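You operate a simulated robot arm through the tools that you are given. There is no shell and no other tool.

You are at the controls of a simulated two-armed robot. One attempt, no reset.

## Task
Switch the white lamp off, push the yellow lamp shut and put it away in the padded box.
Fine: shut the lid.

Only the result counts: the job must be done as asked and must still hold three seconds after the hand-in. Knocking over, shifting, dropping, spilling or breaking anything else fails it. A push-on lid holds only when it is set on centred and level and pressed home; a screw cap is set on level and turned clockwise until tight.

## Robot
Two 6-joint arms with two-finger parallel grippers on one trunk that stands fixed in place. Base frame: the origin is at the foot of the trunk, x ahead of it, y to its left, z up; the work surface is at about z = 0.9. Units: m, degrees, N and s.
The left shoulder is at [0.05, 0.17, 1.344], the right one opposite. Each reaches about 1.092 m from its shoulder. Payload 1.57 kg a hand.
The tool frame of a hand sits at the grasp point between the pads (the TCP): z along the fingers, y along the line on which they close. The tips reach 0.03 m beyond it. The gripper opens to 0.08 m. The fingers are 0.017 m wide and 0.012 m thick; the gripper's body (0.04 by 0.082 m) begins 0.08 m behind the TCP.
Orientation is told as [roll, pitch, yaw] about the base's x, y, z axes, in that order, counted from this pose: with the fingers straight down and closing along the base's y, the tool's x points along the base's -x, its y along +y and its z along -z.

## Interface
- The arms move only by the tool play_rows. It takes "left_targets", "right_targets" or both (then of equal length, played together; a hand with none holds still); each is text: rows parted by semicolons, each of 7 numbers parted by spaces: the shift along the base's x, y, z in units of 400 mm (1.0 is 400 mm), then the turn, a rotation vector about the base's x, y, z in units of 90 degrees (1.0 is 90 degrees), then the opening, from 0 (shut) to 1 (fully open). In form: tx ty tz wx wy wz jaw; .... A call has 1 to 20 rows; each row is the pose to reach, as a shift and turn from the pose commanded when the call began. A call with a number of a shift or a turn outside -1 to 1 is refused whole. Rows are played at 5 a second. More than 0.05 m and 8.6 degrees between two rows, or a gripper value outside its range, and nothing of the call is played. Where a pose cannot be reached the arm comes as near as it can. A force on the tool above 90 N (or 10 N above the force at the start of the call, whichever is more), or a blocked arm, ends the call early, and 0.2 s more pass. The fingers move at their own pace (about 0.045 m/s each) and stop on an object; they squeeze with about 27 N. The grip force told is the motor's: it shows also when the fingers shut on nothing. Time passes only in rows, and 0.2 s behind the last, so rows that repeat a pose let the fingers close. It gives the time, the measured TCP pose, the force on the tool (base axes), the opening and the grip force at its end, in the units of the frame above (readings bear some noise), with the torque about the TCP (base axes, N m) and any sound that the robot's microphone picked up.
- Cameras (640 x 400 px; columns grow to the right, rows downward): "scene" is now at [0.028, -0.0407, 1.9162]; the picture's right is [-0.50, -0.87, 0.00], its down [-0.63, 0.37, -0.68] and it looks along [0.59, -0.34, -0.73] (base axes); focal length 344 px, centre (320, 200). "left" rides on the left gripper at [0.072, 0.007, -0.122] in its tool frame; the picture's right is [-0.09, 1.00, 0.00], its down [-0.84, -0.08, -0.54] and it looks along [-0.54, -0.05, 0.84] (tool axes); focal length 238 px, centre (320, 200). "right" rides on the right gripper at [0.072, -0.007, -0.122] in its tool frame; the picture's right is [0.09, 1.00, 0.00], its down [-0.84, 0.08, -0.54] and it looks along [-0.54, 0.05, 0.84] (tool axes); focal length 238 px, centre (320, 200). There is no depth. A picture from a camera that has moved, and an enlarged one, comes with that camera's place and axes in the base frame and with its lens.
- snapshot(camera): a new picture of that camera. The clock stands still meanwhile.
- move_column(by): slides the trunk up (or, below 0, down) by that many m; the arms and the scene camera ride with it, the base frame stays. It gives what a move gives, with no picture.
- turn_head(pan, tilt): turns the head with the scene camera to pan (to the left, within 86 degrees either way) and tilt (down, from -29 to 69), counted from straight ahead of the robot. It gives what a move gives.
- zoom(camera, box): a new picture of the part [left, top, right, bottom] of that camera's present view, enlarged. The clock stands still meanwhile.
- job_done(): hands the job in; it is judged then, once.

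Nothing tells you positions but the pictures and the camera data. Unless the task says otherwise, let go and move clear before handing in.

The tools are called by a JSON object that holds its "name" and its "arguments". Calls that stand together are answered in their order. play_rows: Moves the arms, as the interface text tells. Its arguments: {"type":"object","properties":{"left_targets":{"type":"string"},"right_targets":{"type":"string"}},"required":[]} The other tools are called the same way: move_column (by) slides the trunk up or down; turn_head (pan, tilt) turns the head that bears the scene camera; snapshot (camera) takes a picture; zoom (camera, box) takes an enlarged picture of a part of a camera's view; job_done () hands the job in.

At the start:

```text
time_s: 0.0
left_tcp_pos: [0.7119, -0.0288, 1.2331]
left_orientation: [0.0, 0.0, 0.0]
left_ft_force: [-0.4, -0.5, -0.4]
left_ft_torque: [0.0, 0.03, -0.02]
left_finger_gap: 0.08
left_finger_force: 0.1
right_tcp_pos: [0.45, -0.4882, 1.2343]
right_orientation: [0.0, 0.0, 0.0]
right_ft_force: [-0.2, 0.1, 0.0]
right_ft_torque: [0.0, 0.0, 0.0]
right_finger_gap: 0.08
right_finger_force: 0.1
trunk travel left (down, up): [-0.959, 0.011]
head pan, tilt: [-30.0, 46.9]
```

scene: 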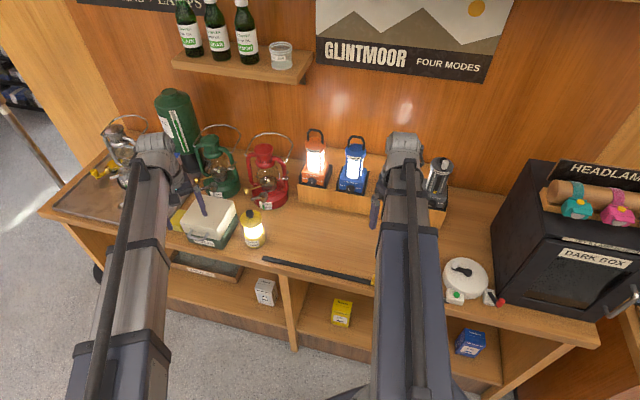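
right: 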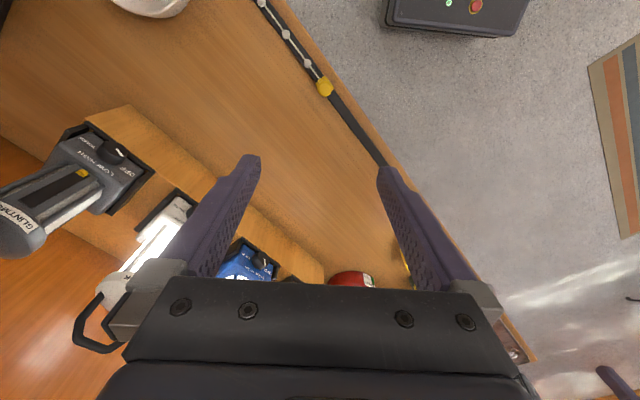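
left: 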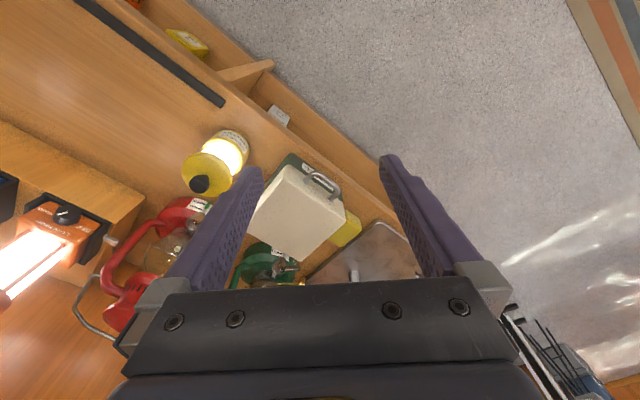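

I see a shop counter with lanterns: a lit yellow lamp near a white/cream padded box (left), a white lamp-like disc on the right, and a display of orange, blue, white and grey lanterns. I'll look closer before moving.

{"name": "zoom", "arguments": {"camera": "scene", "box": [160, 180, 300, 270]}}

{"name": "zoom", "arguments": {"camera": "scene", "box": [420, 230, 540, 320]}}

{"name": "zoom", "arguments": {"camera": "left", "box": [160, 100, 400, 280]}}

{"name": "zoom", "arguments": {"camera": "right", "box": [0, 100, 300, 300]}}

{"name": "zoom", "arguments": {"camera": "scene", "box": [260, 110, 480, 240]}}

```text
4.44 times, centred on (230, 225) of scene
camera zoom: at [0.028, -0.0407, 1.9162], right [-0.5, -0.87, 0.0], down [-0.63, 0.37, -0.68], along [0.59, -0.34, -0.73], focal length 1529 px, centre (720, 89)
```

zoom: 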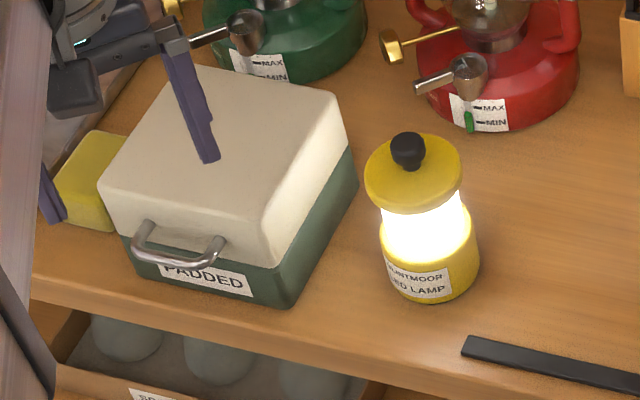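

```text
4.44 times, centred on (480, 275) of scene
camera zoom: at [0.028, -0.0407, 1.9162], right [-0.5, -0.87, 0.0], down [-0.63, 0.37, -0.68], along [0.59, -0.34, -0.73], focal length 1529 px, centre (-391, -133)
```

zoom: 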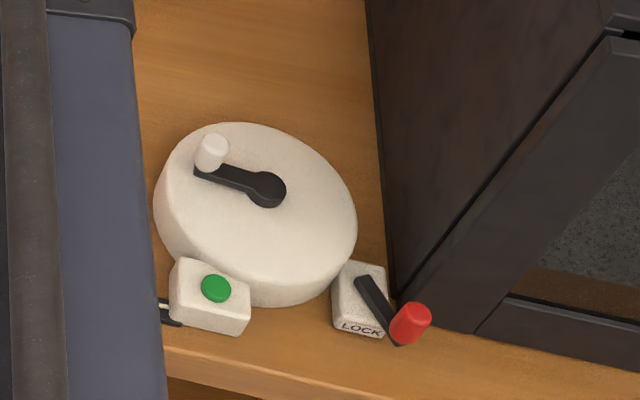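

```text
2.22 times, centred on (280, 190) of left
camera zoom: at [0.6396, -0.021, 1.3549], right [0.09, 1.0, 0.0], down [0.84, -0.08, 0.54], along [0.54, -0.05, -0.84], focal length 530 px, centre (409, 222)
```

zoom: 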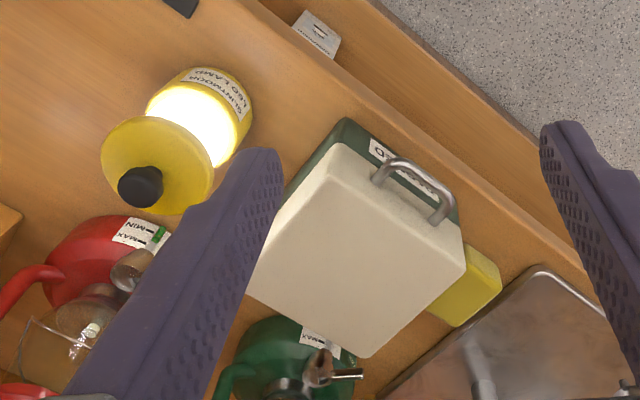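

```text
2.00 times, centred on (150, 200) of right
camera zoom: at [0.3777, -0.4942, 1.3556], right [-0.09, 1.0, 0.0], down [0.84, 0.08, 0.54], along [0.54, 0.05, -0.84], focal length 477 px, centre (660, 200)
```

zoom: 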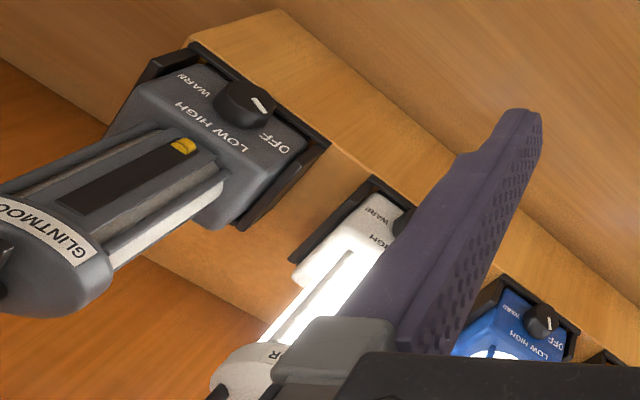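

```text
2.91 times, centred on (370, 175) of scene
camera zoom: at [0.028, -0.0407, 1.9162], right [-0.5, -0.87, 0.0], down [-0.63, 0.37, -0.68], along [0.59, -0.34, -0.73], focal length 1001 px, centre (174, 273)
```

zoom: 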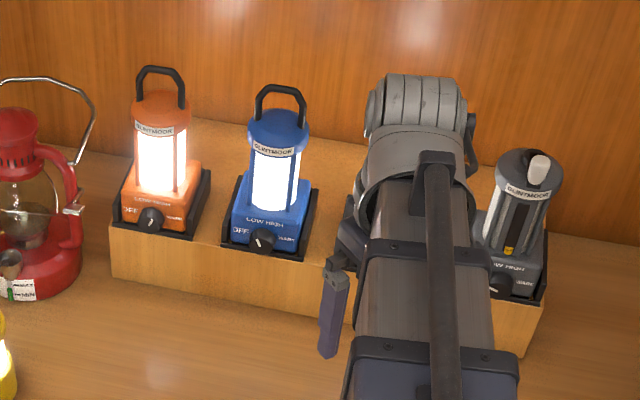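

The table runs at about 45° to my base. The box is near (0.91, -0.09), the yellow lamp near (0.79, -0.21), and the white lamp near (0.69, -0.72) behind the right arm. I'll yaw both hands by -45° to line the hand cameras up with the table and look again.

{"name": "play_rows", "arguments": {"left_targets": "0 0 0.02 0 0 -0.083 1; 0 0 0.04 0 0 -0.167 1; 0 0 0.06 0 0 -0.25 1; 0 0 0.08 0 0 -0.333 1; 0 0 0.1 0 0 -0.417 1; 0 0 0.1 0 0 -0.5 1; 0 0 0.1 0 0 -0.5 1", "right_targets": "0 0 0.02 0 0 -0.083 1; 0 0 0.04 0 0 -0.167 1; 0 0 0.06 0 0 -0.25 1; 0 0 0.08 0 0 -0.333 1; 0 0 0.1 0 0 -0.417 1; 0 0 0.1 0 0 -0.5 1; 0 0 0.1 0 0 -0.5 1"}}

```text
time_s: 1.6
left_tcp_pos: [0.7113, -0.0295, 1.2324]
left_orientation: [0.0, 0.0, -45.0]
left_ft_force: [-0.4, 0.0, 0.2]
left_ft_torque: [-0.02, 0.01, 0.0]
left_finger_gap: 0.0799
left_finger_force: 0.0
left hand out of reach, approached as far as the arm can: row 1, 2, 3, 4, 5, 6, 7
right_tcp_pos: [0.4514, -0.4882, 1.2343]
right_orientation: [0.0, 0.0, -45.1]
right_ft_force: [-0.4, -1.1, -0.6]
right_ft_torque: [0.0, -0.02, 0.01]
right_finger_gap: 0.0801
right_finger_force: 0.2
right hand out of reach, approached as far as the arm can: row 1, 2, 3, 4, 5, 6, 7
trunk travel left (down, up): [-0.959, 0.011]
head pan, tilt: [-30.0, 46.9]
```

Both hands turned but couldn't rise further. I'll take pictures from every camera.

{"name": "snapshot", "arguments": {"camera": "left"}}

{"name": "snapshot", "arguments": {"camera": "right"}}

{"name": "snapshot", "arguments": {"camera": "scene"}}

```text
taken
camera left: at [0.6648, 0.0265, 1.355], right [0.77, 0.64, 0.0], down [0.54, -0.65, 0.54], along [0.35, -0.42, -0.84], focal length 238 px, centre (320, 200)
```

left: 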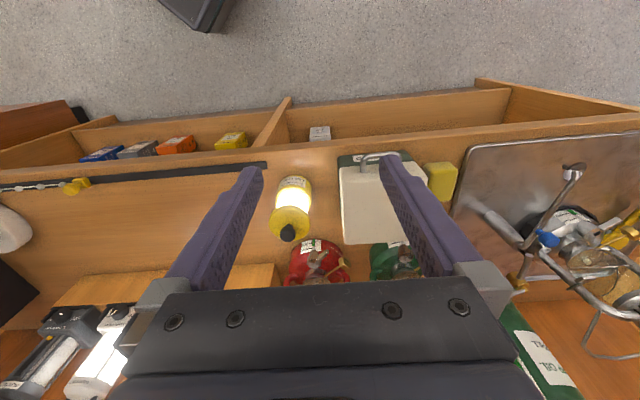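

```text
taken
camera right: at [0.3954, -0.4417, 1.3557], right [0.64, 0.77, 0.0], down [0.65, -0.54, 0.54], along [0.42, -0.35, -0.84], focal length 238 px, centre (320, 200)
```

right: 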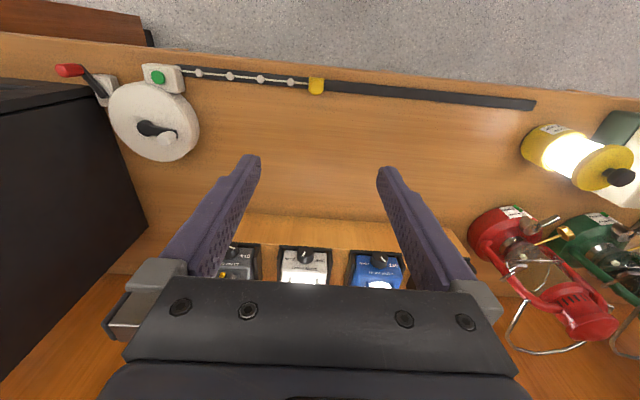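

```text
taken
camera scene: at [0.028, -0.0406, 1.9162], right [-0.5, -0.87, 0.0], down [-0.63, 0.37, -0.68], along [0.59, -0.34, -0.73], focal length 344 px, centre (320, 200)
```

scene: 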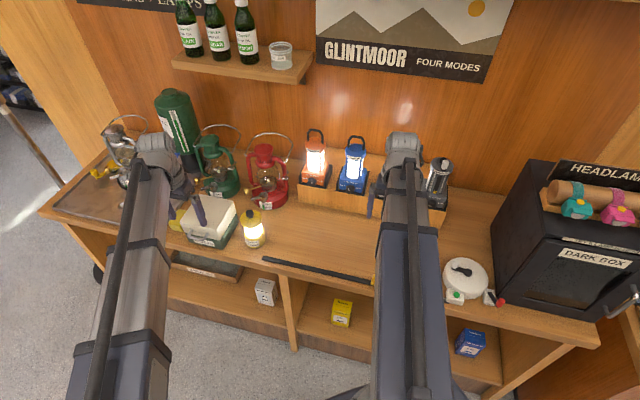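

The knobs of the grey, white and blue lamps show in the right camera. I'll enlarge those and the box.

{"name": "zoom", "arguments": {"camera": "right", "box": [210, 220, 420, 300]}}

{"name": "zoom", "arguments": {"camera": "left", "box": [250, 130, 480, 270]}}

{"name": "zoom", "arguments": {"camera": "scene", "box": [160, 170, 280, 260]}}

```text
3.05 times, centred on (315, 260) of right
camera zoom: at [0.3954, -0.4417, 1.3557], right [0.64, 0.77, 0.0], down [0.65, -0.54, 0.54], along [0.42, -0.35, -0.84], focal length 726 px, centre (335, 17)
```

zoom: 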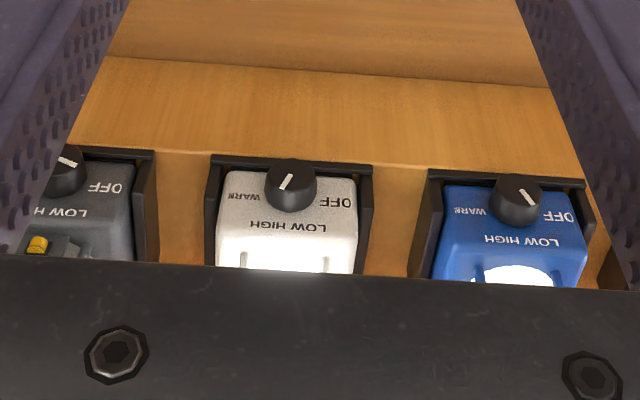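

```text
2.78 times, centred on (365, 200) of left
camera zoom: at [0.6648, 0.0265, 1.355], right [0.77, 0.64, 0.0], down [0.54, -0.65, 0.54], along [0.35, -0.42, -0.84], focal length 663 px, centre (195, 200)
```

zoom: 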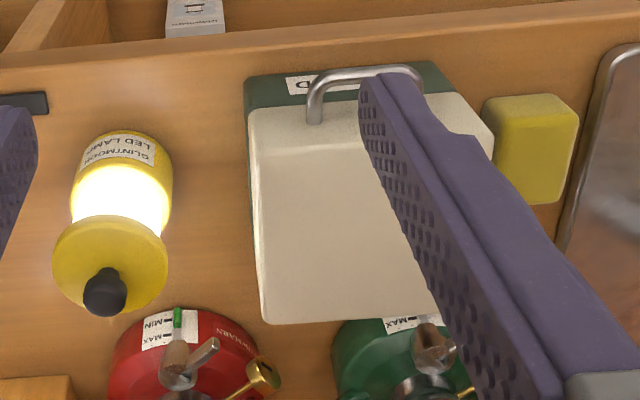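

```text
4.44 times, centred on (220, 215) of scene
camera zoom: at [0.028, -0.0406, 1.9162], right [-0.5, -0.87, 0.0], down [-0.63, 0.37, -0.68], along [0.59, -0.34, -0.73], focal length 1529 px, centre (764, 133)
```

zoom: 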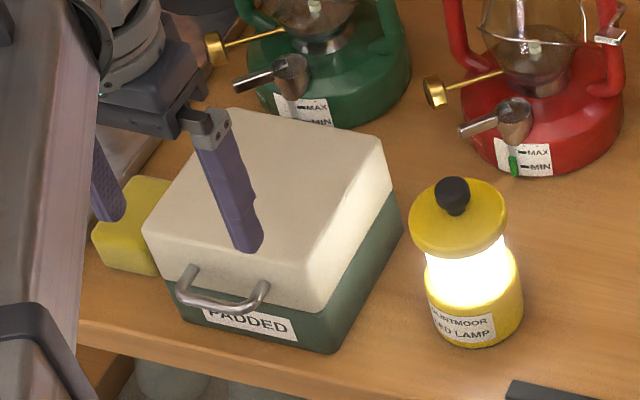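

{"name": "zoom", "arguments": {"camera": "scene", "box": [295, 120, 375, 215]}}

{"name": "zoom", "arguments": {"camera": "right", "box": [270, 230, 340, 285]}}

{"name": "zoom", "arguments": {"camera": "right", "box": [340, 230, 410, 290]}}

{"name": "zoom", "arguments": {"camera": "right", "box": [210, 230, 270, 290]}}

```text
4.21 times, centred on (335, 168) of scene
camera zoom: at [0.028, -0.0406, 1.9162], right [-0.5, -0.87, 0.0], down [-0.63, 0.37, -0.68], along [0.59, -0.34, -0.73], focal length 1448 px, centre (257, 337)
```

zoom: 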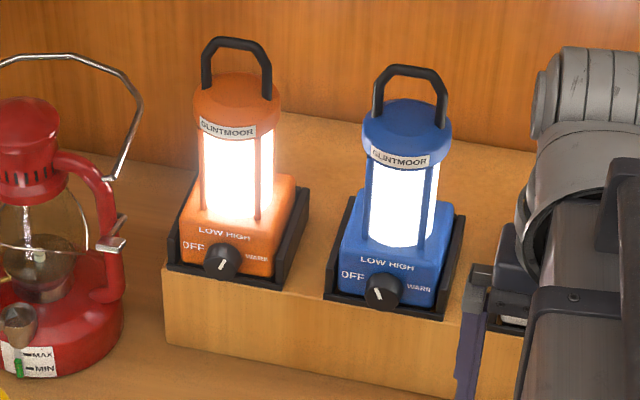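

```text
7.27 times, centred on (305, 258) of right
camera zoom: at [0.3954, -0.4417, 1.3557], right [0.64, 0.77, 0.0], down [0.65, -0.54, 0.54], along [0.42, -0.35, -0.84], focal length 1734 px, centre (429, -218)
```

zoom: 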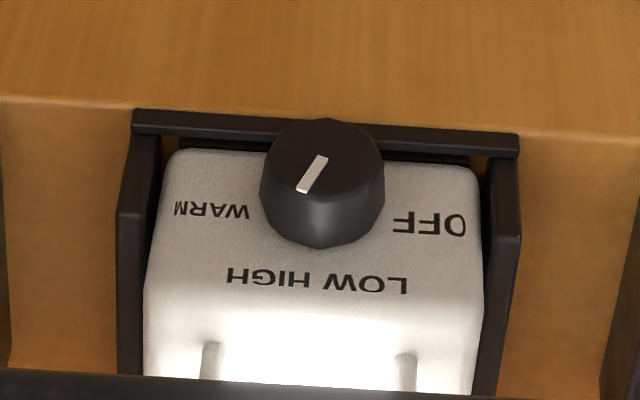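

```text
6.67 times, centred on (375, 260) of right
camera zoom: at [0.3954, -0.4417, 1.3557], right [0.64, 0.77, 0.0], down [0.65, -0.54, 0.54], along [0.42, -0.35, -0.84], focal length 1589 px, centre (-47, -200)
```

zoom: 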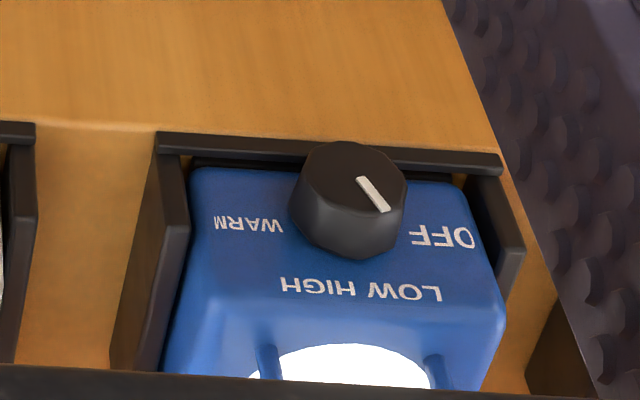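

```text
6.67 times, centred on (240, 260) of right
camera zoom: at [0.3954, -0.4417, 1.3557], right [0.64, 0.77, 0.0], down [0.65, -0.54, 0.54], along [0.42, -0.35, -0.84], focal length 1589 px, centre (853, -200)
```

zoom: 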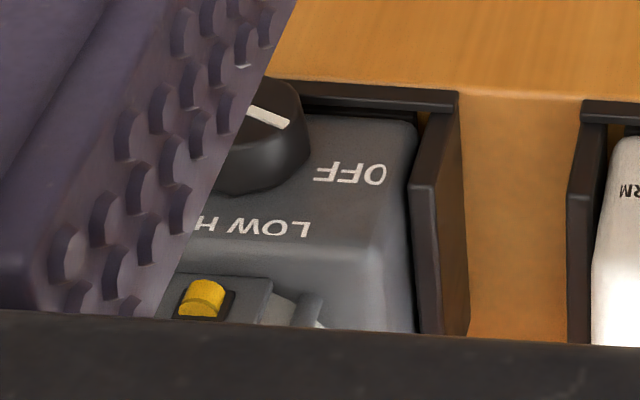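

The white lamp's knob points at HIGH and the grey one at OFF. I'll triangulate using the left camera.

{"name": "zoom", "arguments": {"camera": "left", "box": [20, 270, 180, 370]}}

{"name": "zoom", "arguments": {"camera": "right", "box": [500, 90, 640, 250]}}

```text
4.00 times, centred on (100, 320) of left
camera zoom: at [0.6648, 0.0265, 1.355], right [0.77, 0.64, 0.0], down [0.54, -0.65, 0.54], along [0.35, -0.42, -0.84], focal length 953 px, centre (1200, -280)
```

zoom: 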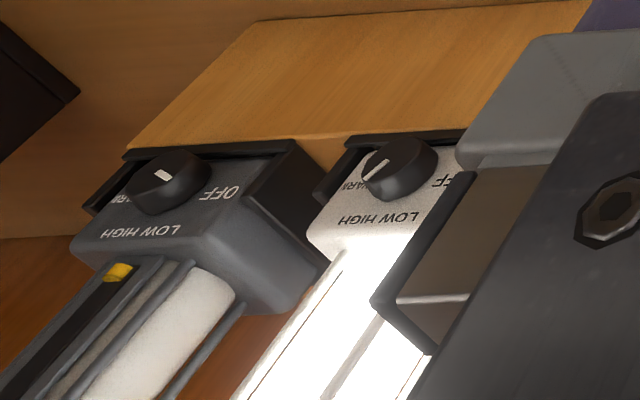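

```text
2.50 times, centred on (570, 170) of right
camera zoom: at [0.3954, -0.4417, 1.3557], right [0.64, 0.77, 0.0], down [0.65, -0.54, 0.54], along [0.42, -0.35, -0.84], focal length 596 px, centre (-305, 275)
```

zoom: 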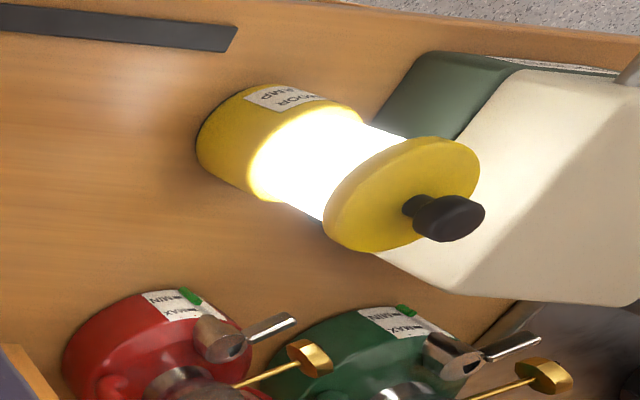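

Triangulating, the white lamp's knob face is near (0.634, -0.679, 1.025), with a horizontal axis facing the front. The box is about 0.143 x 0.134 x 0.113 with a handle at the front bottom of the lid. I'll pitch the right hand up to point at the knob, still standing well back.

{"name": "play_rows", "arguments": {"right_targets": "0.013 -0.014 -0.044 -0.059 -0.059 0 1; 0.025 -0.027 -0.087 -0.118 -0.118 0 1; 0.038 -0.041 -0.131 -0.177 -0.177 0 1; 0.05 -0.054 -0.174 -0.236 -0.236 0 1; 0.063 -0.068 -0.218 -0.295 -0.295 0 1; 0.075 -0.081 -0.262 -0.354 -0.354 0 1; 0.088 -0.095 -0.305 -0.412 -0.412 0 1; 0.1 -0.109 -0.349 -0.471 -0.471 0 1; 0.113 -0.122 -0.392 -0.53 -0.53 0 1; 0.125 -0.136 -0.436 -0.589 -0.589 0 1; 0.138 -0.149 -0.48 -0.648 -0.648 0 1; 0.15 -0.163 -0.523 -0.707 -0.707 0 1; 0.15 -0.163 -0.523 -0.707 -0.707 0 1"}}

```text
time_s: 4.4
left_tcp_pos: [0.7109, -0.0311, 1.234]
left_orientation: [0.0, 0.0, -44.9]
left_ft_force: [-0.1, -0.1, 0.0]
left_ft_torque: [0.02, -0.01, -0.01]
left_finger_gap: 0.0802
left_finger_force: 0.0
right_tcp_pos: [0.5477, -0.5493, 1.4533]
right_orientation: [5.6, -89.9, -50.5]
right_ft_force: [-0.3, 0.9, -0.2]
right_ft_torque: [0.01, 0.0, 0.04]
right_finger_gap: 0.08
right_finger_force: 0.0
right hand out of reach, approached as far as the arm can: row 1, 2, 3, 4, 5, 6, 7, 8, 9, 10, 11, 12, 13
trunk travel left (down, up): [-0.959, 0.011]
head pan, tilt: [-30.0, 46.9]
```

The horizontal pose stopped at z≈1.45, so this orientation needs a lower trunk. I'll pitch the left hand up the same way first so it clears the table, then lower the trunk.

{"name": "play_rows", "arguments": {"left_targets": "-0.01 0.01 0.044 -0.059 -0.059 0 1; -0.02 0.02 0.087 -0.118 -0.118 0 1; -0.03 0.03 0.131 -0.177 -0.177 0 1; -0.04 0.04 0.174 -0.236 -0.236 0 1; -0.05 0.05 0.218 -0.295 -0.295 0 1; -0.06 0.06 0.262 -0.354 -0.354 0 1; -0.07 0.07 0.305 -0.412 -0.412 0 1; -0.08 0.08 0.349 -0.471 -0.471 0 1; -0.09 0.09 0.392 -0.53 -0.53 0 1; -0.1 0.1 0.436 -0.589 -0.589 0 1; -0.11 0.11 0.48 -0.648 -0.648 0 1; -0.12 0.12 0.523 -0.707 -0.707 0 1; -0.12 0.12 0.523 -0.707 -0.707 0 1"}}

```text
time_s: 7.2
left_tcp_pos: [0.6637, 0.019, 1.4537]
left_orientation: [42.4, -90.0, -87.4]
left_ft_force: [0.5, 0.5, 0.9]
left_ft_torque: [-0.03, -0.02, -0.02]
left_finger_gap: 0.0801
left_finger_force: 0.1
left hand out of reach, approached as far as the arm can: row 1, 2, 3, 4, 5, 6, 7, 8, 9, 10, 12, 13
right_tcp_pos: [0.5481, -0.5485, 1.4544]
right_orientation: [-7.4, -89.9, -37.7]
right_ft_force: [-0.9, -0.3, -0.3]
right_ft_torque: [-0.02, 0.03, 0.0]
right_finger_gap: 0.0801
right_finger_force: 0.1
trunk travel left (down, up): [-0.959, 0.011]
head pan, tilt: [-30.0, 46.9]
```

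Both wrists sit at about z = 1.454, suspiciously the same height. I'll send a small downward move with the right hand to learn how the arm moves vertically and what the commanded pose is.

{"name": "play_rows", "arguments": {"right_targets": "0 0 0 0 0 0 1; 0 0 0 0 0 0 1"}}

{"name": "play_rows", "arguments": {"right_targets": "0 0 -0.05 0 0 0 1; 0 0 -0.1 0 0 0 1; 0 0 -0.1 0 0 0 1"}}

```text
time_s: 7.8
left_tcp_pos: [0.6644, 0.018, 1.4527]
left_orientation: [-8.1, -89.9, -36.8]
left_ft_force: [-0.5, 0.1, 0.0]
left_ft_torque: [-0.02, -0.01, -0.01]
left_finger_gap: 0.0797
left_finger_force: 0.1
right_tcp_pos: [0.5477, -0.5479, 1.4535]
right_orientation: [-6.9, -89.9, -38.2]
right_ft_force: [0.4, 0.7, -0.4]
right_ft_torque: [-0.02, 0.02, -0.01]
right_finger_gap: 0.0801
right_finger_force: 0.0
trunk travel left (down, up): [-0.959, 0.011]
head pan, tilt: [-30.0, 46.9]
```

```text
time_s: 8.6
left_tcp_pos: [0.6623, 0.0174, 1.4533]
left_orientation: [-2.1, -89.9, -43.0]
left_ft_force: [0.2, 1.0, -0.4]
left_ft_torque: [0.02, 0.01, -0.03]
left_finger_gap: 0.08
left_finger_force: 0.1
right_tcp_pos: [0.5474, -0.5576, 1.4533]
right_orientation: [-4.4, -89.9, -40.7]
right_ft_force: [-0.4, 0.2, 0.4]
right_ft_torque: [0.02, -0.03, -0.02]
right_finger_gap: 0.0798
right_finger_force: 0.0
right hand out of reach, approached as far as the arm can: row 1, 2, 3
trunk travel left (down, up): [-0.959, 0.011]
head pan, tilt: [-30.0, 46.9]
```

So wrist height is set by the trunk alone and the arm moves only in the plane plus wrist turns. I'll look at how the arms sit now before lowering the trunk.

{"name": "turn_head", "arguments": {"pan": -40, "tilt": 60}}

{"name": "snapshot", "arguments": {"camera": "scene"}}

{"name": "snapshot", "arguments": {"camera": "right"}}

{"name": "snapshot", "arguments": {"camera": "left"}}

```text
time_s: 9.3
left_tcp_pos: [0.6644, 0.0183, 1.4542]
left_orientation: [-7.3, -89.9, -37.4]
left_ft_force: [0.0, 0.8, 0.6]
left_ft_torque: [-0.03, 0.02, 0.01]
left_finger_gap: 0.0798
left_finger_force: 0.1
right_tcp_pos: [0.5467, -0.5585, 1.4537]
right_orientation: [-10.3, -89.9, -34.5]
right_ft_force: [-0.1, -0.3, 0.6]
right_ft_torque: [0.0, -0.01, -0.01]
right_finger_gap: 0.0796
right_finger_force: 0.1
trunk travel left (down, up): [-0.959, 0.011]
head pan, tilt: [-40.0, 60.0]
```

```text
taken
camera scene: at [0.01, -0.0435, 1.8994], right [-0.64, -0.77, 0.0], down [-0.66, 0.56, -0.5], along [0.38, -0.32, -0.87], focal length 344 px, centre (320, 200)
```

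scene: 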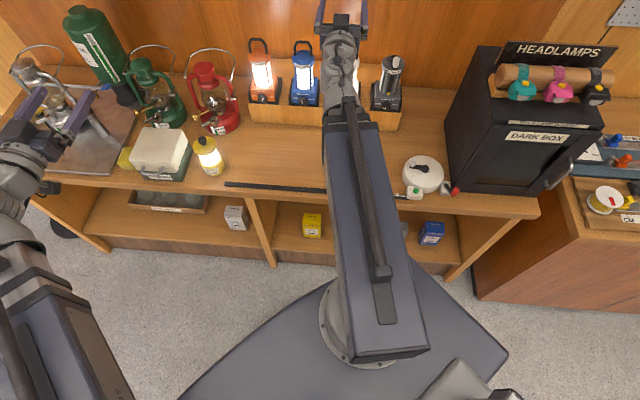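

```text
taken
camera right: at [0.4555, -0.4756, 1.3817], right [0.7, 0.7, -0.09], down [-0.33, 0.44, 0.84], along [0.63, -0.56, 0.54], focal length 238 px, centre (320, 200)
```

right: 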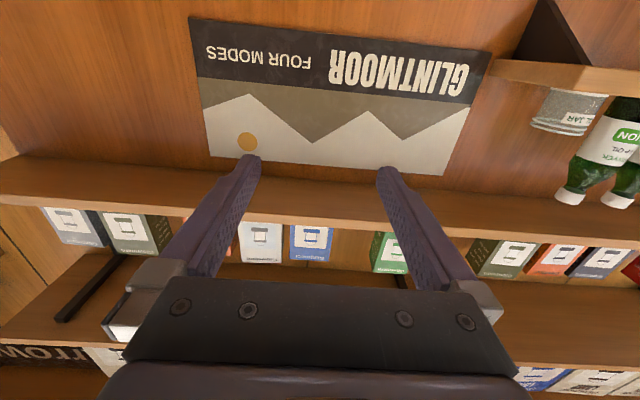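

```text
taken
camera left: at [0.5814, 0.1099, 1.3809], right [0.7, 0.7, 0.09], down [-0.44, 0.33, 0.84], along [0.56, -0.63, 0.54], focal length 238 px, centre (320, 200)
```

left: 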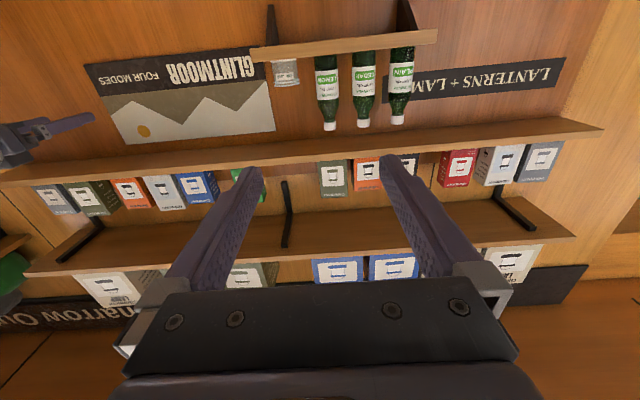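

{"name": "play_rows", "arguments": {"right_targets": "0 0 0.05 0 0 0 1; 0 0 0.1 0 0 0 1; 0 0 0.1 0 0 0 1"}}

{"name": "play_rows", "arguments": {"right_targets": "0 0 -0.05 0.04 0.04 0 1; 0 0 -0.1 0.08 0.08 0 1; 0 0 -0.15 0.12 0.12 0 1; 0 0 -0.2 0.16 0.16 0 1; 0 0 -0.2 0.16 0.16 0 1"}}

```text
time_s: 10.2
left_tcp_pos: [0.6633, 0.0186, 1.4528]
left_orientation: [-5.4, -89.9, -39.6]
left_ft_force: [-0.6, 0.1, -0.1]
left_ft_torque: [0.02, -0.02, 0.0]
left_finger_gap: 0.0798
left_finger_force: 0.0
right_tcp_pos: [0.546, -0.5602, 1.4547]
right_orientation: [-172.7, -89.8, 127.6]
right_ft_force: [-1.5, -0.3, 0.2]
right_ft_torque: [0.06, -0.01, 0.0]
right_finger_gap: 0.0799
right_finger_force: 0.1
right hand out of reach, approached as far as the arm can: row 1, 2, 3
trunk travel left (down, up): [-0.959, 0.011]
head pan, tilt: [-40.0, 60.0]
```

```text
time_s: 11.3
left_tcp_pos: [0.6632, 0.0183, 1.454]
left_orientation: [-7.0, -89.8, -37.9]
left_ft_force: [0.0, -0.1, -0.1]
left_ft_torque: [-0.01, 0.0, -0.01]
left_finger_gap: 0.0801
left_finger_force: 0.0
right_tcp_pos: [0.5451, -0.56, 1.3763]
right_orientation: [-0.1, -69.4, -45.0]
right_ft_force: [-0.4, 0.1, 0.2]
right_ft_torque: [0.01, 0.0, 0.0]
right_finger_gap: 0.0799
right_finger_force: 0.0
trunk travel left (down, up): [-0.959, 0.011]
head pan, tilt: [-40.0, 60.0]
```

Confirmed: TCP height = wrist height − 0.22·sin(tilt), so only the trunk changes height. I'll level and retract the right hand in front of the white lamp, then lower the trunk in steps.

{"name": "play_rows", "arguments": {"right_targets": "-0.045 0.026 0.047 -0.04 -0.04 0 1; -0.09 0.053 0.0955 -0.08 -0.08 0 1; -0.136 0.08 0.1445 -0.12 -0.12 0 1; -0.182 0.106 0.194 -0.16 -0.16 0 1; -0.182 0.106 0.194 -0.16 -0.16 0 1"}}

{"name": "move_column", "arguments": {"by": -0.2}}

{"name": "snapshot", "arguments": {"camera": "scene"}}

{"name": "snapshot", "arguments": {"camera": "right"}}

{"name": "snapshot", "arguments": {"camera": "left"}}

```text
time_s: 12.6
left_tcp_pos: [0.6638, 0.0172, 1.4538]
left_orientation: [-6.1, -89.9, -38.9]
left_ft_force: [-0.1, -0.5, 0.6]
left_ft_torque: [0.0, 0.01, 0.01]
left_finger_gap: 0.0797
left_finger_force: 0.1
right_tcp_pos: [0.5387, -0.561, 1.4536]
right_orientation: [-50.2, -90.0, 5.2]
right_ft_force: [-0.4, 0.1, -0.8]
right_ft_torque: [-0.03, 0.02, 0.0]
right_finger_gap: 0.0802
right_finger_force: 0.1
right hand out of reach, approached as far as the arm can: row 1, 2, 3, 4, 5
trunk travel left (down, up): [-0.959, 0.011]
head pan, tilt: [-40.0, 60.0]
```

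```text
time_s: 14.7
left_tcp_pos: [0.6642, 0.0186, 1.2533]
left_orientation: [-5.1, -90.0, -39.8]
left_ft_force: [-0.6, -0.9, -0.3]
left_ft_torque: [-0.02, 0.0, 0.0]
left_finger_gap: 0.0803
left_finger_force: 0.0
right_tcp_pos: [0.5388, -0.5605, 1.2537]
right_orientation: [-26.3, -90.0, -18.7]
right_ft_force: [0.3, 0.1, 0.5]
right_ft_torque: [0.0, -0.02, 0.01]
right_finger_gap: 0.0799
right_finger_force: 0.0
trunk travel left (down, up): [-0.759, 0.211]
head pan, tilt: [-40.0, 60.0]
```

```text
taken
camera scene: at [0.0099, -0.0436, 1.6994], right [-0.64, -0.77, 0.0], down [-0.66, 0.56, -0.5], along [0.38, -0.32, -0.87], focal length 344 px, centre (320, 200)
```

scene: 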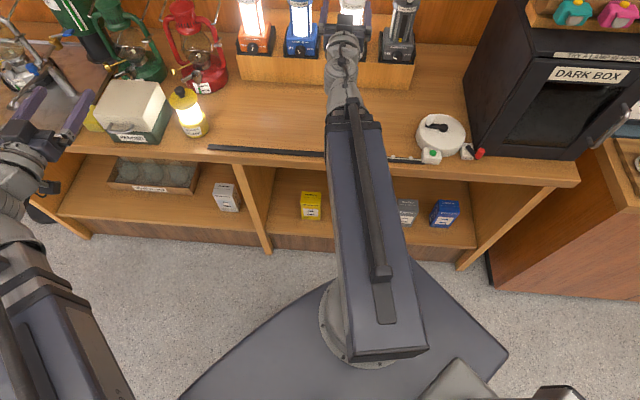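

```text
taken
camera right: at [0.4477, -0.4794, 1.1818], right [0.7, 0.7, -0.09], down [-0.33, 0.44, 0.84], along [0.63, -0.56, 0.54], focal length 238 px, centre (320, 200)
```

right: 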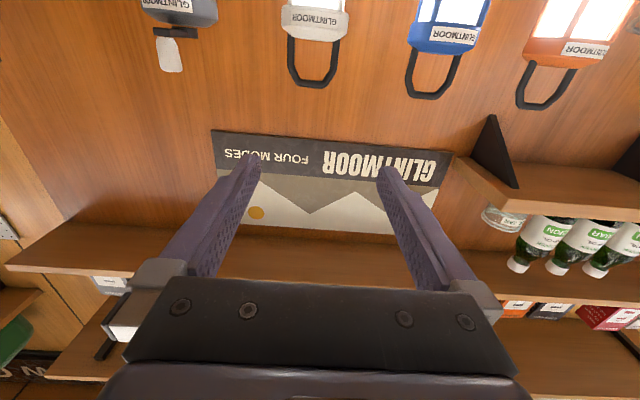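

```text
taken
camera left: at [0.5814, 0.1098, 1.181], right [0.7, 0.7, 0.09], down [-0.44, 0.33, 0.84], along [0.56, -0.63, 0.54], focal length 238 px, centre (320, 200)
```

left: 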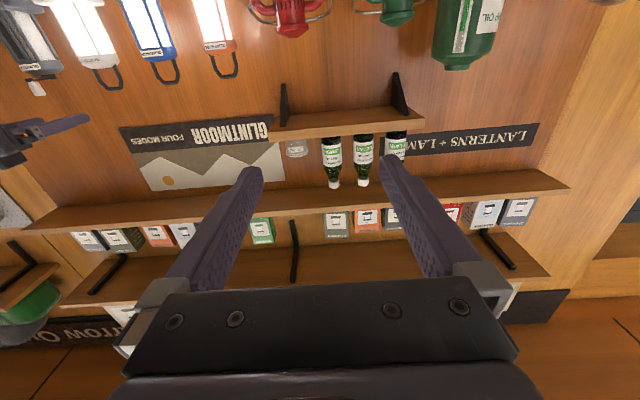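

The retraction stopped at the arm's minimum extension (wrist about 0.41 m from the shoulder), but the fingertips are still about 0.12 m in front of the knob. I'll lower the trunk the rest of the way to knob height.

{"name": "move_column", "arguments": {"by": -0.228}}

{"name": "snapshot", "arguments": {"camera": "right"}}

{"name": "snapshot", "arguments": {"camera": "scene"}}

{"name": "snapshot", "arguments": {"camera": "left"}}

```text
time_s: 16.8
left_tcp_pos: [0.6637, 0.0195, 1.0409]
left_orientation: [-38.6, -90.0, -6.5]
left_ft_force: [-0.1, -0.5, 0.3]
left_ft_torque: [-0.01, -0.01, 0.01]
left_finger_gap: 0.0799
left_finger_force: 0.1
right_tcp_pos: [0.5384, -0.5587, 1.043]
right_orientation: [-102.8, -89.5, 58.0]
right_ft_force: [-1.3, 5.2, 23.9]
right_ft_torque: [2.6, 2.64, -0.45]
right_finger_gap: 0.0801
right_finger_force: 0.1
trunk travel left (down, up): [-0.546, 0.424]
head pan, tilt: [-40.0, 60.0]
stopped: the force on the tool passed its limit at 132 N (the readings are from after the stop); the commanded pose is now the measured one
```

```text
taken
camera right: at [0.4474, -0.4784, 0.9697], right [0.7, 0.7, -0.1], down [-0.33, 0.44, 0.83], along [0.63, -0.55, 0.54], focal length 238 px, centre (320, 200)
```

right: 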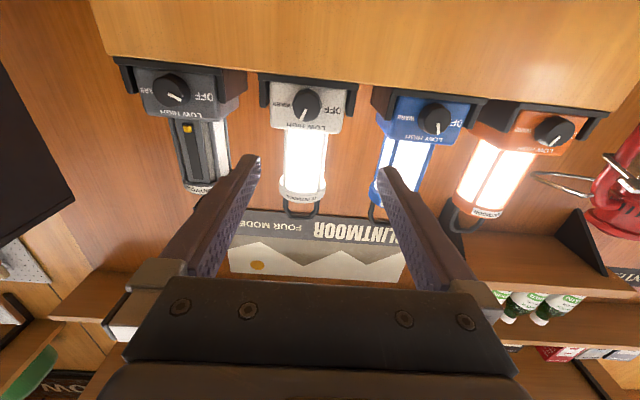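

```text
taken
camera scene: at [0.0086, -0.0417, 1.4862], right [-0.64, -0.77, 0.0], down [-0.66, 0.56, -0.5], along [0.38, -0.32, -0.87], focal length 344 px, centre (320, 200)
```

scene: 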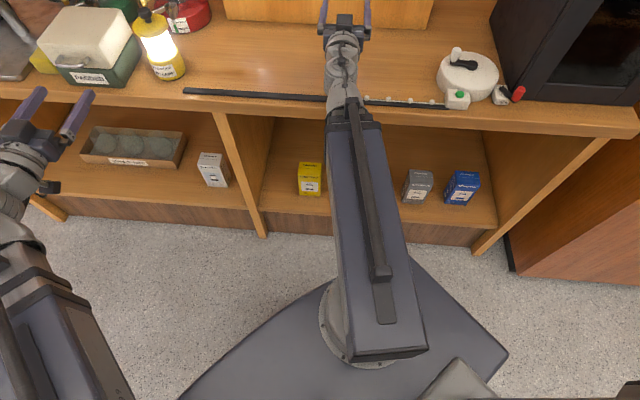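

```text
taken
camera left: at [0.5807, 0.111, 0.9681], right [0.7, 0.7, 0.09], down [-0.44, 0.33, 0.84], along [0.56, -0.63, 0.54], focal length 238 px, centre (320, 200)
```

left: 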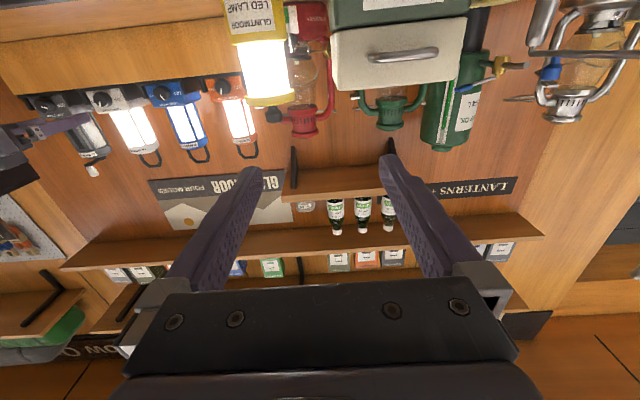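

The trunk stopped on contact: the camera housing under the right hand has come down on the black strip or yellow clip at the table's front edge. I'll back up at once and inspect.

{"name": "move_column", "arguments": {"by": 0.04}}

{"name": "zoom", "arguments": {"camera": "scene", "box": [170, 60, 510, 140]}}

{"name": "snapshot", "arguments": {"camera": "scene"}}

```text
time_s: 17.6
left_tcp_pos: [0.6627, 0.0162, 1.0803]
left_orientation: [-2.3, -89.9, -42.6]
left_ft_force: [0.0, 0.1, -0.4]
left_ft_torque: [-0.03, 0.0, 0.03]
left_finger_gap: 0.0798
left_finger_force: 0.0
right_tcp_pos: [0.5406, -0.5616, 1.0808]
right_orientation: [-92.2, -89.4, 47.3]
right_ft_force: [-1.0, -0.6, -0.3]
right_ft_torque: [0.03, 0.0, 0.03]
right_finger_gap: 0.0798
right_finger_force: 0.0
trunk travel left (down, up): [-0.586, 0.384]
head pan, tilt: [-40.0, 60.0]
```

```text
1.88 times, centred on (340, 100) of scene
camera zoom: at [0.01, -0.0436, 1.5258], right [-0.64, -0.77, 0.0], down [-0.66, 0.56, -0.5], along [0.38, -0.32, -0.87], focal length 648 px, centre (282, 388)
```

zoom: 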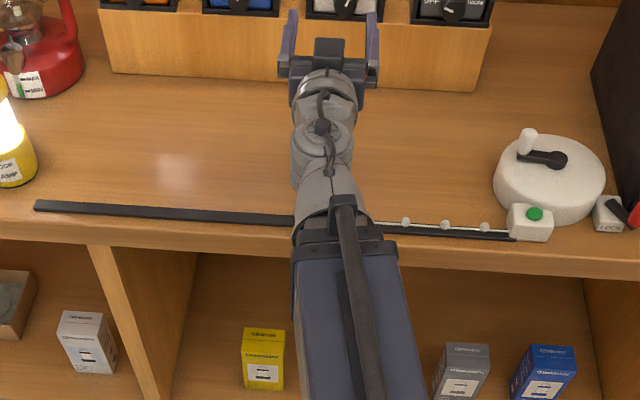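

```text
taken
camera scene: at [0.01, -0.0436, 1.5258], right [-0.64, -0.77, 0.0], down [-0.66, 0.56, -0.5], along [0.38, -0.32, -0.87], focal length 344 px, centre (320, 200)
```

scene: 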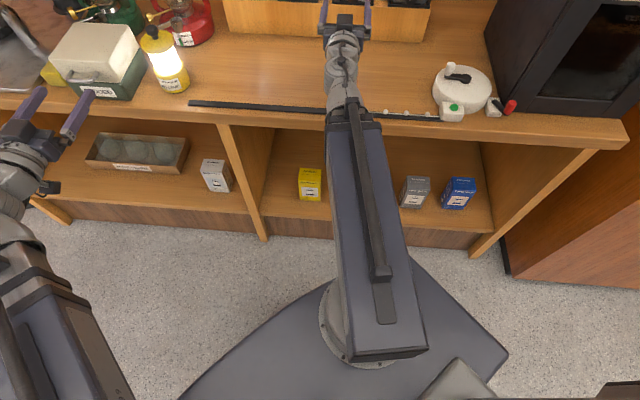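

{"name": "zoom", "arguments": {"camera": "right", "box": [230, 40, 390, 140]}}

{"name": "zoom", "arguments": {"camera": "right", "box": [100, 30, 600, 230]}}

{"name": "zoom", "arguments": {"camera": "left", "box": [210, 0, 500, 150]}}

```text
4.00 times, centred on (310, 90) of right
camera zoom: at [0.4485, -0.4803, 1.0083], right [0.7, 0.7, -0.1], down [-0.32, 0.44, 0.84], along [0.63, -0.56, 0.54], focal length 953 px, centre (360, 640)
```

zoom: 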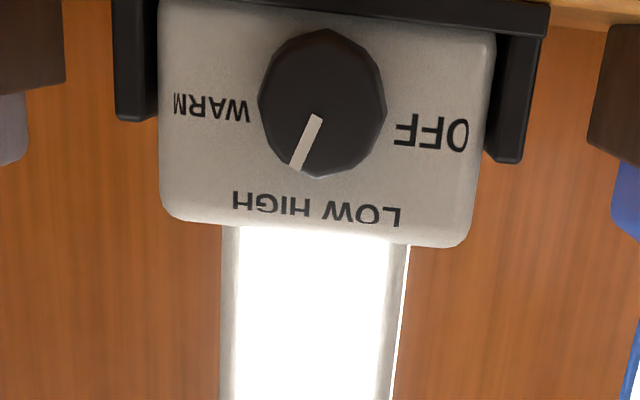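

```text
1.28 times, centred on (350, 130) of right
camera zoom: at [0.4485, -0.4803, 1.0083], right [0.7, 0.7, -0.1], down [-0.32, 0.44, 0.84], along [0.63, -0.56, 0.54], focal length 305 px, centre (282, 290)
```

zoom: 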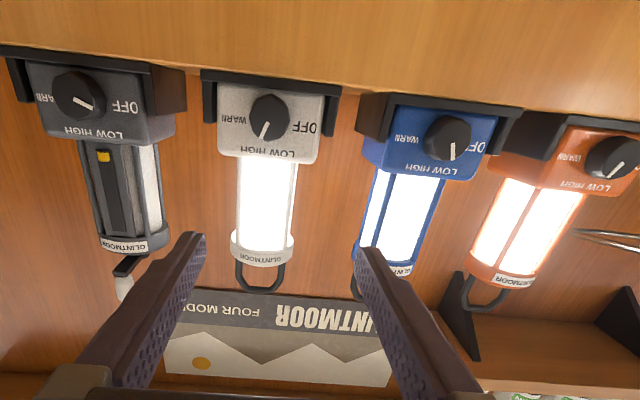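

```text
2.21 times, centred on (355, 75) of left
camera zoom: at [0.5816, 0.1096, 1.0074], right [0.7, 0.7, 0.09], down [-0.44, 0.33, 0.84], along [0.56, -0.63, 0.54], focal length 526 px, centre (243, 476)
```

zoom: 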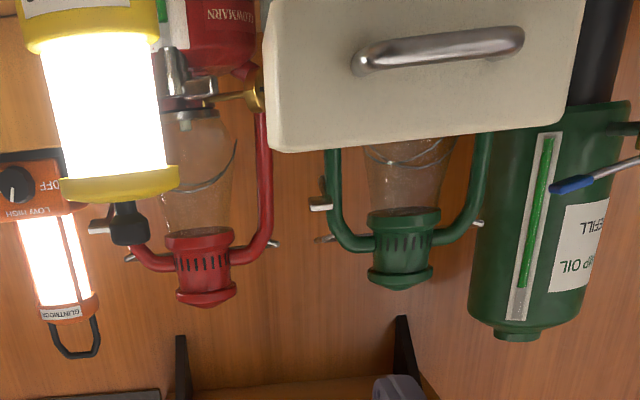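

The knob is clear: centre about (0.6345, -0.678, 1.0255), Ø32 mm, at HIGH (~+20°) with OFF at about -60°. The tray lip sits just below it, so the fingers must grip horizontally with the camera on top to avoid the clip on the table edge. I'll roll the right hand 180° about its pointing axis.

{"name": "play_rows", "arguments": {"right_targets": "-0.064 0.064 0 0 0 0 1"}}

```text
time_s: 18.0
left_tcp_pos: [0.6636, 0.0163, 1.0809]
left_orientation: [-0.2, -89.9, -44.6]
left_ft_force: [-0.6, 0.1, -0.5]
left_ft_torque: [-0.01, -0.01, -0.01]
left_finger_gap: 0.0798
left_finger_force: 0.1
right_tcp_pos: [0.5409, -0.5593, 1.0805]
right_orientation: [-91.6, -89.5, 46.7]
right_ft_force: [0.3, 0.0, 0.1]
right_ft_torque: [0.02, -0.01, 0.01]
right_finger_gap: 0.0802
right_finger_force: 0.1
right hand out of reach, approached as far as the arm can: row 1
trunk travel left (down, up): [-0.586, 0.384]
head pan, tilt: [-40.0, 60.0]
```

Now the actual roll, in 11 small rows.

{"name": "play_rows", "arguments": {"right_targets": "0 0 0 -0.064 0.064 0 1; 0 0 0 -0.129 0.129 0 1; 0 0 0 -0.193 0.193 0 1; 0 0 0 -0.257 0.257 0 1; 0 0 0 -0.321 0.321 0 1; 0 0 0 -0.386 0.386 0 1; 0 0 0 -0.45 0.45 0 1; 0 0 0 -0.514 0.514 0 1; 0 0 0 -0.579 0.579 0 1; 0 0 0 -0.643 0.643 0 1; 0 0 0 -0.707 0.707 0 1; 0 0 0 -0.707 0.707 0 1"}}

```text
time_s: 20.6
left_tcp_pos: [0.6624, 0.0171, 1.0795]
left_orientation: [-1.2, -89.9, -43.9]
left_ft_force: [-0.5, 0.0, 0.2]
left_ft_torque: [0.01, 0.0, -0.03]
left_finger_gap: 0.08
left_finger_force: 0.0
right_tcp_pos: [0.5412, -0.5578, 1.081]
right_orientation: [-90.0, 0.4, 45.0]
right_ft_force: [0.4, -0.3, -1.0]
right_ft_torque: [-0.01, 0.02, 0.01]
right_finger_gap: 0.0802
right_finger_force: 0.1
trunk travel left (down, up): [-0.586, 0.384]
head pan, tilt: [-40.0, 60.0]
```

{"name": "play_rows", "arguments": {"right_targets": "0 0 0 -0.064 0.064 0 1; 0 0 0 -0.129 0.129 0 1; 0 0 0 -0.193 0.193 0 1; 0 0 0 -0.257 0.257 0 1; 0 0 0 -0.321 0.321 0 1; 0 0 0 -0.386 0.386 0 1; 0 0 0 -0.45 0.45 0 1; 0 0 0 -0.514 0.514 0 1; 0 0 0 -0.579 0.579 0 1; 0 0 0 -0.643 0.643 0 1; 0 0 0 -0.707 0.707 0 1; 0 0 0 -0.707 0.707 0 1"}}

{"name": "snapshot", "arguments": {"camera": "right"}}

```text
time_s: 23.2
left_tcp_pos: [0.6639, 0.0177, 1.0797]
left_orientation: [-1.0, -89.9, -44.0]
left_ft_force: [-0.3, 0.4, -0.2]
left_ft_torque: [-0.04, -0.02, 0.0]
left_finger_gap: 0.0802
left_finger_force: 0.1
right_tcp_pos: [0.5422, -0.5582, 1.0804]
right_orientation: [93.7, 89.5, -131.4]
right_ft_force: [0.1, -0.9, -0.2]
right_ft_torque: [0.01, 0.02, 0.0]
right_finger_gap: 0.0801
right_finger_force: 0.1
trunk travel left (down, up): [-0.586, 0.384]
head pan, tilt: [-40.0, 60.0]
```

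```text
taken
camera right: at [0.4594, -0.4669, 1.1521], right [-0.7, -0.7, 0.1], down [-0.44, 0.32, -0.84], along [0.55, -0.63, -0.54], focal length 238 px, centre (320, 200)
```

right: 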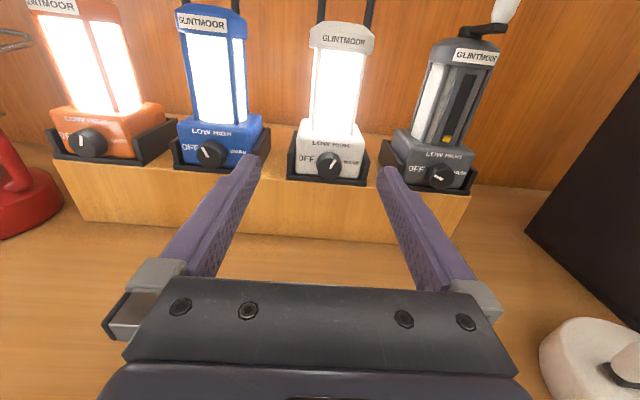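

The hand is now upright, with the camera on top and a clear view. I'll lower the trunk gently to knob height.

{"name": "move_column", "arguments": {"by": -0.03}}

{"name": "move_column", "arguments": {"by": -0.0185}}

{"name": "snapshot", "arguments": {"camera": "right"}}

{"name": "snapshot", "arguments": {"camera": "scene"}}

```text
time_s: 23.9
left_tcp_pos: [0.663, 0.0185, 1.0502]
left_orientation: [0.1, -89.9, -45.1]
left_ft_force: [-0.2, 0.1, -0.1]
left_ft_torque: [0.01, -0.02, 0.0]
left_finger_gap: 0.0802
left_finger_force: 0.2
right_tcp_pos: [0.5404, -0.5581, 1.0496]
right_orientation: [95.2, 89.5, -129.9]
right_ft_force: [0.2, -0.3, 0.8]
right_ft_torque: [0.0, -0.01, -0.01]
right_finger_gap: 0.08
right_finger_force: 0.1
trunk travel left (down, up): [-0.556, 0.414]
head pan, tilt: [-40.0, 60.0]
```

```text
time_s: 24.6
left_tcp_pos: [0.6636, 0.0176, 1.0321]
left_orientation: [0.3, -89.9, -45.2]
left_ft_force: [-0.8, 0.2, -0.6]
left_ft_torque: [-0.03, 0.04, -0.03]
left_finger_gap: 0.0798
left_finger_force: 0.1
right_tcp_pos: [0.5408, -0.5587, 1.0316]
right_orientation: [95.2, 89.6, -129.9]
right_ft_force: [0.0, -0.2, -0.2]
right_ft_torque: [0.0, 0.01, 0.02]
right_finger_gap: 0.0799
right_finger_force: 0.0
trunk travel left (down, up): [-0.537, 0.433]
head pan, tilt: [-40.0, 60.0]
```

```text
taken
camera right: at [0.4592, -0.467, 1.1036], right [-0.7, -0.7, 0.1], down [-0.44, 0.32, -0.84], along [0.56, -0.63, -0.54], focal length 238 px, centre (320, 200)
```

right: 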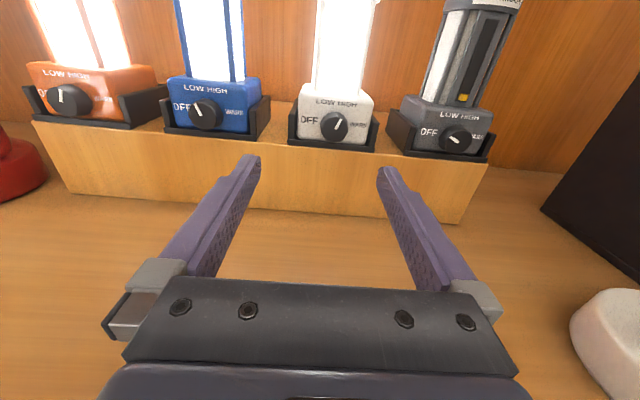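

```text
taken
camera scene: at [0.0099, -0.0435, 1.4774], right [-0.64, -0.77, 0.0], down [-0.66, 0.56, -0.5], along [0.38, -0.32, -0.87], focal length 344 px, centre (320, 200)
```

scene: 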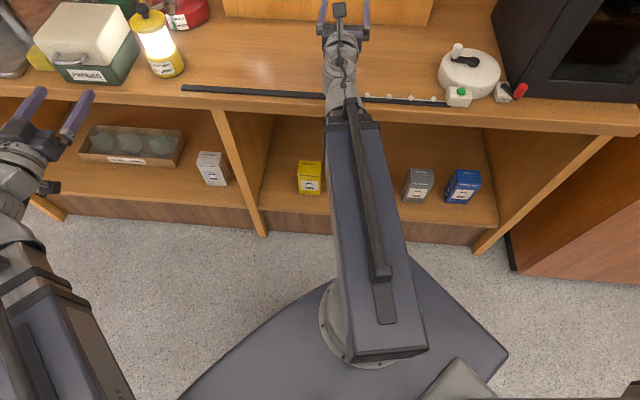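

{"name": "zoom", "arguments": {"camera": "right", "box": [280, 70, 390, 165]}}

{"name": "zoom", "arguments": {"camera": "right", "box": [390, 80, 500, 170]}}

```text
4.21 times, centred on (335, 118) of right
camera zoom: at [0.4592, -0.467, 1.1036], right [-0.7, -0.7, 0.1], down [-0.44, 0.32, -0.84], along [0.56, -0.63, -0.54], focal length 1004 px, centre (257, 547)
```

zoom: 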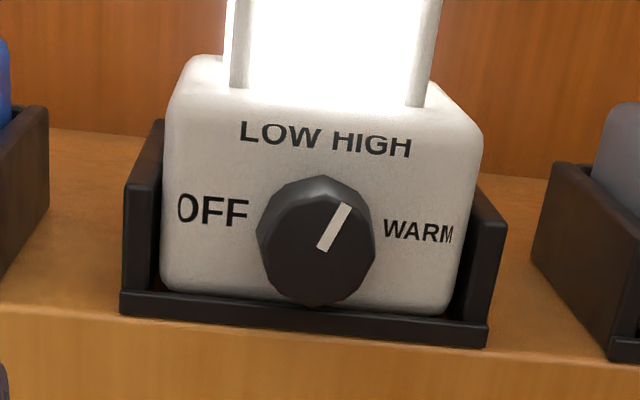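

```text
4.44 times, centred on (445, 125) of right
camera zoom: at [0.4592, -0.467, 1.1036], right [-0.7, -0.7, 0.1], down [-0.44, 0.32, -0.84], along [0.56, -0.63, -0.54], focal length 1059 px, centre (-236, 533)
```

zoom: 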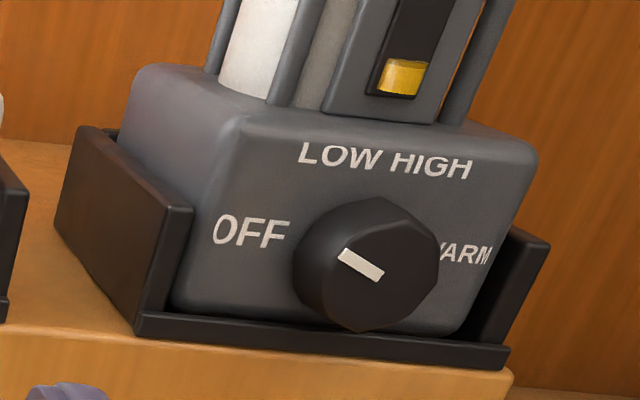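

Knob refined to s=-0.0295, depth 0.929 and z=1.0256. Because the tray has side walls and a lip, I'll use a 44 mm gap, roll the hand +25° (clockwise) and grip slightly above centre. I'll approach to just short of the knob.

{"name": "play_rows", "arguments": {"right_targets": "0.037 -0.054 0 0.049 -0.049 0 0.55; 0.073 -0.108 0 0.098 -0.098 0 0.55; 0.11 -0.162 0 0.147 -0.147 0 0.55; 0.1465 -0.216 0 0.1964 -0.1964 0 0.55; 0.1465 -0.216 0 0.1964 -0.1964 0 0.55"}}

{"name": "snapshot", "arguments": {"camera": "right"}}

{"name": "zoom", "arguments": {"camera": "right", "box": [230, 70, 410, 190]}}

```text
time_s: 25.8
left_tcp_pos: [0.6633, 0.0169, 1.0316]
left_orientation: [-1.0, -89.9, -44.0]
left_ft_force: [-0.5, 0.3, -0.2]
left_ft_torque: [-0.01, 0.01, -0.01]
left_finger_gap: 0.0801
left_finger_force: 0.0
right_tcp_pos: [0.5996, -0.6457, 1.0314]
right_orientation: [-90.0, 65.2, 44.9]
right_ft_force: [-0.6, -0.6, 0.6]
right_ft_torque: [0.02, -0.02, 0.03]
right_finger_gap: 0.0442
right_finger_force: 0.1
trunk travel left (down, up): [-0.537, 0.433]
head pan, tilt: [-40.0, 60.0]
```

```text
taken
camera right: at [0.4966, -0.5754, 1.0997], right [-0.67, -0.67, -0.33], down [-0.19, 0.58, -0.79], along [0.72, -0.47, -0.51], focal length 238 px, centre (320, 200)
```

right: 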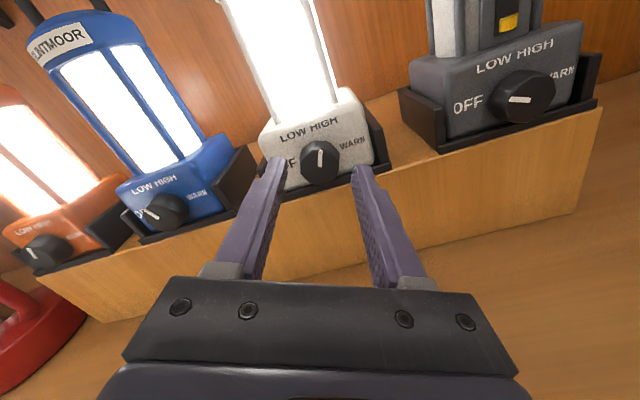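

```text
3.33 times, centred on (320, 130) of right
camera zoom: at [0.4966, -0.5754, 1.0997], right [-0.67, -0.67, -0.33], down [-0.19, 0.58, -0.79], along [0.72, -0.47, -0.51], focal length 794 px, centre (320, 433)
```

zoom: 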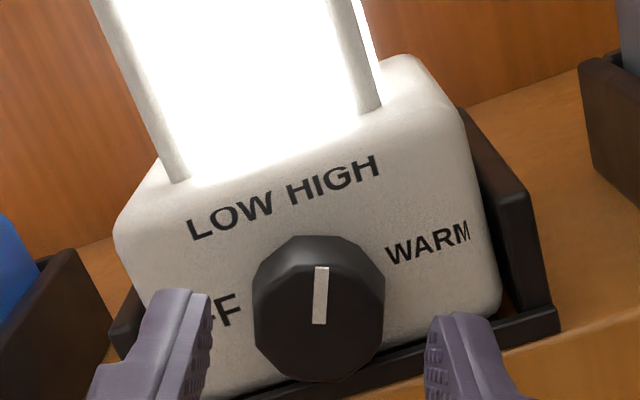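

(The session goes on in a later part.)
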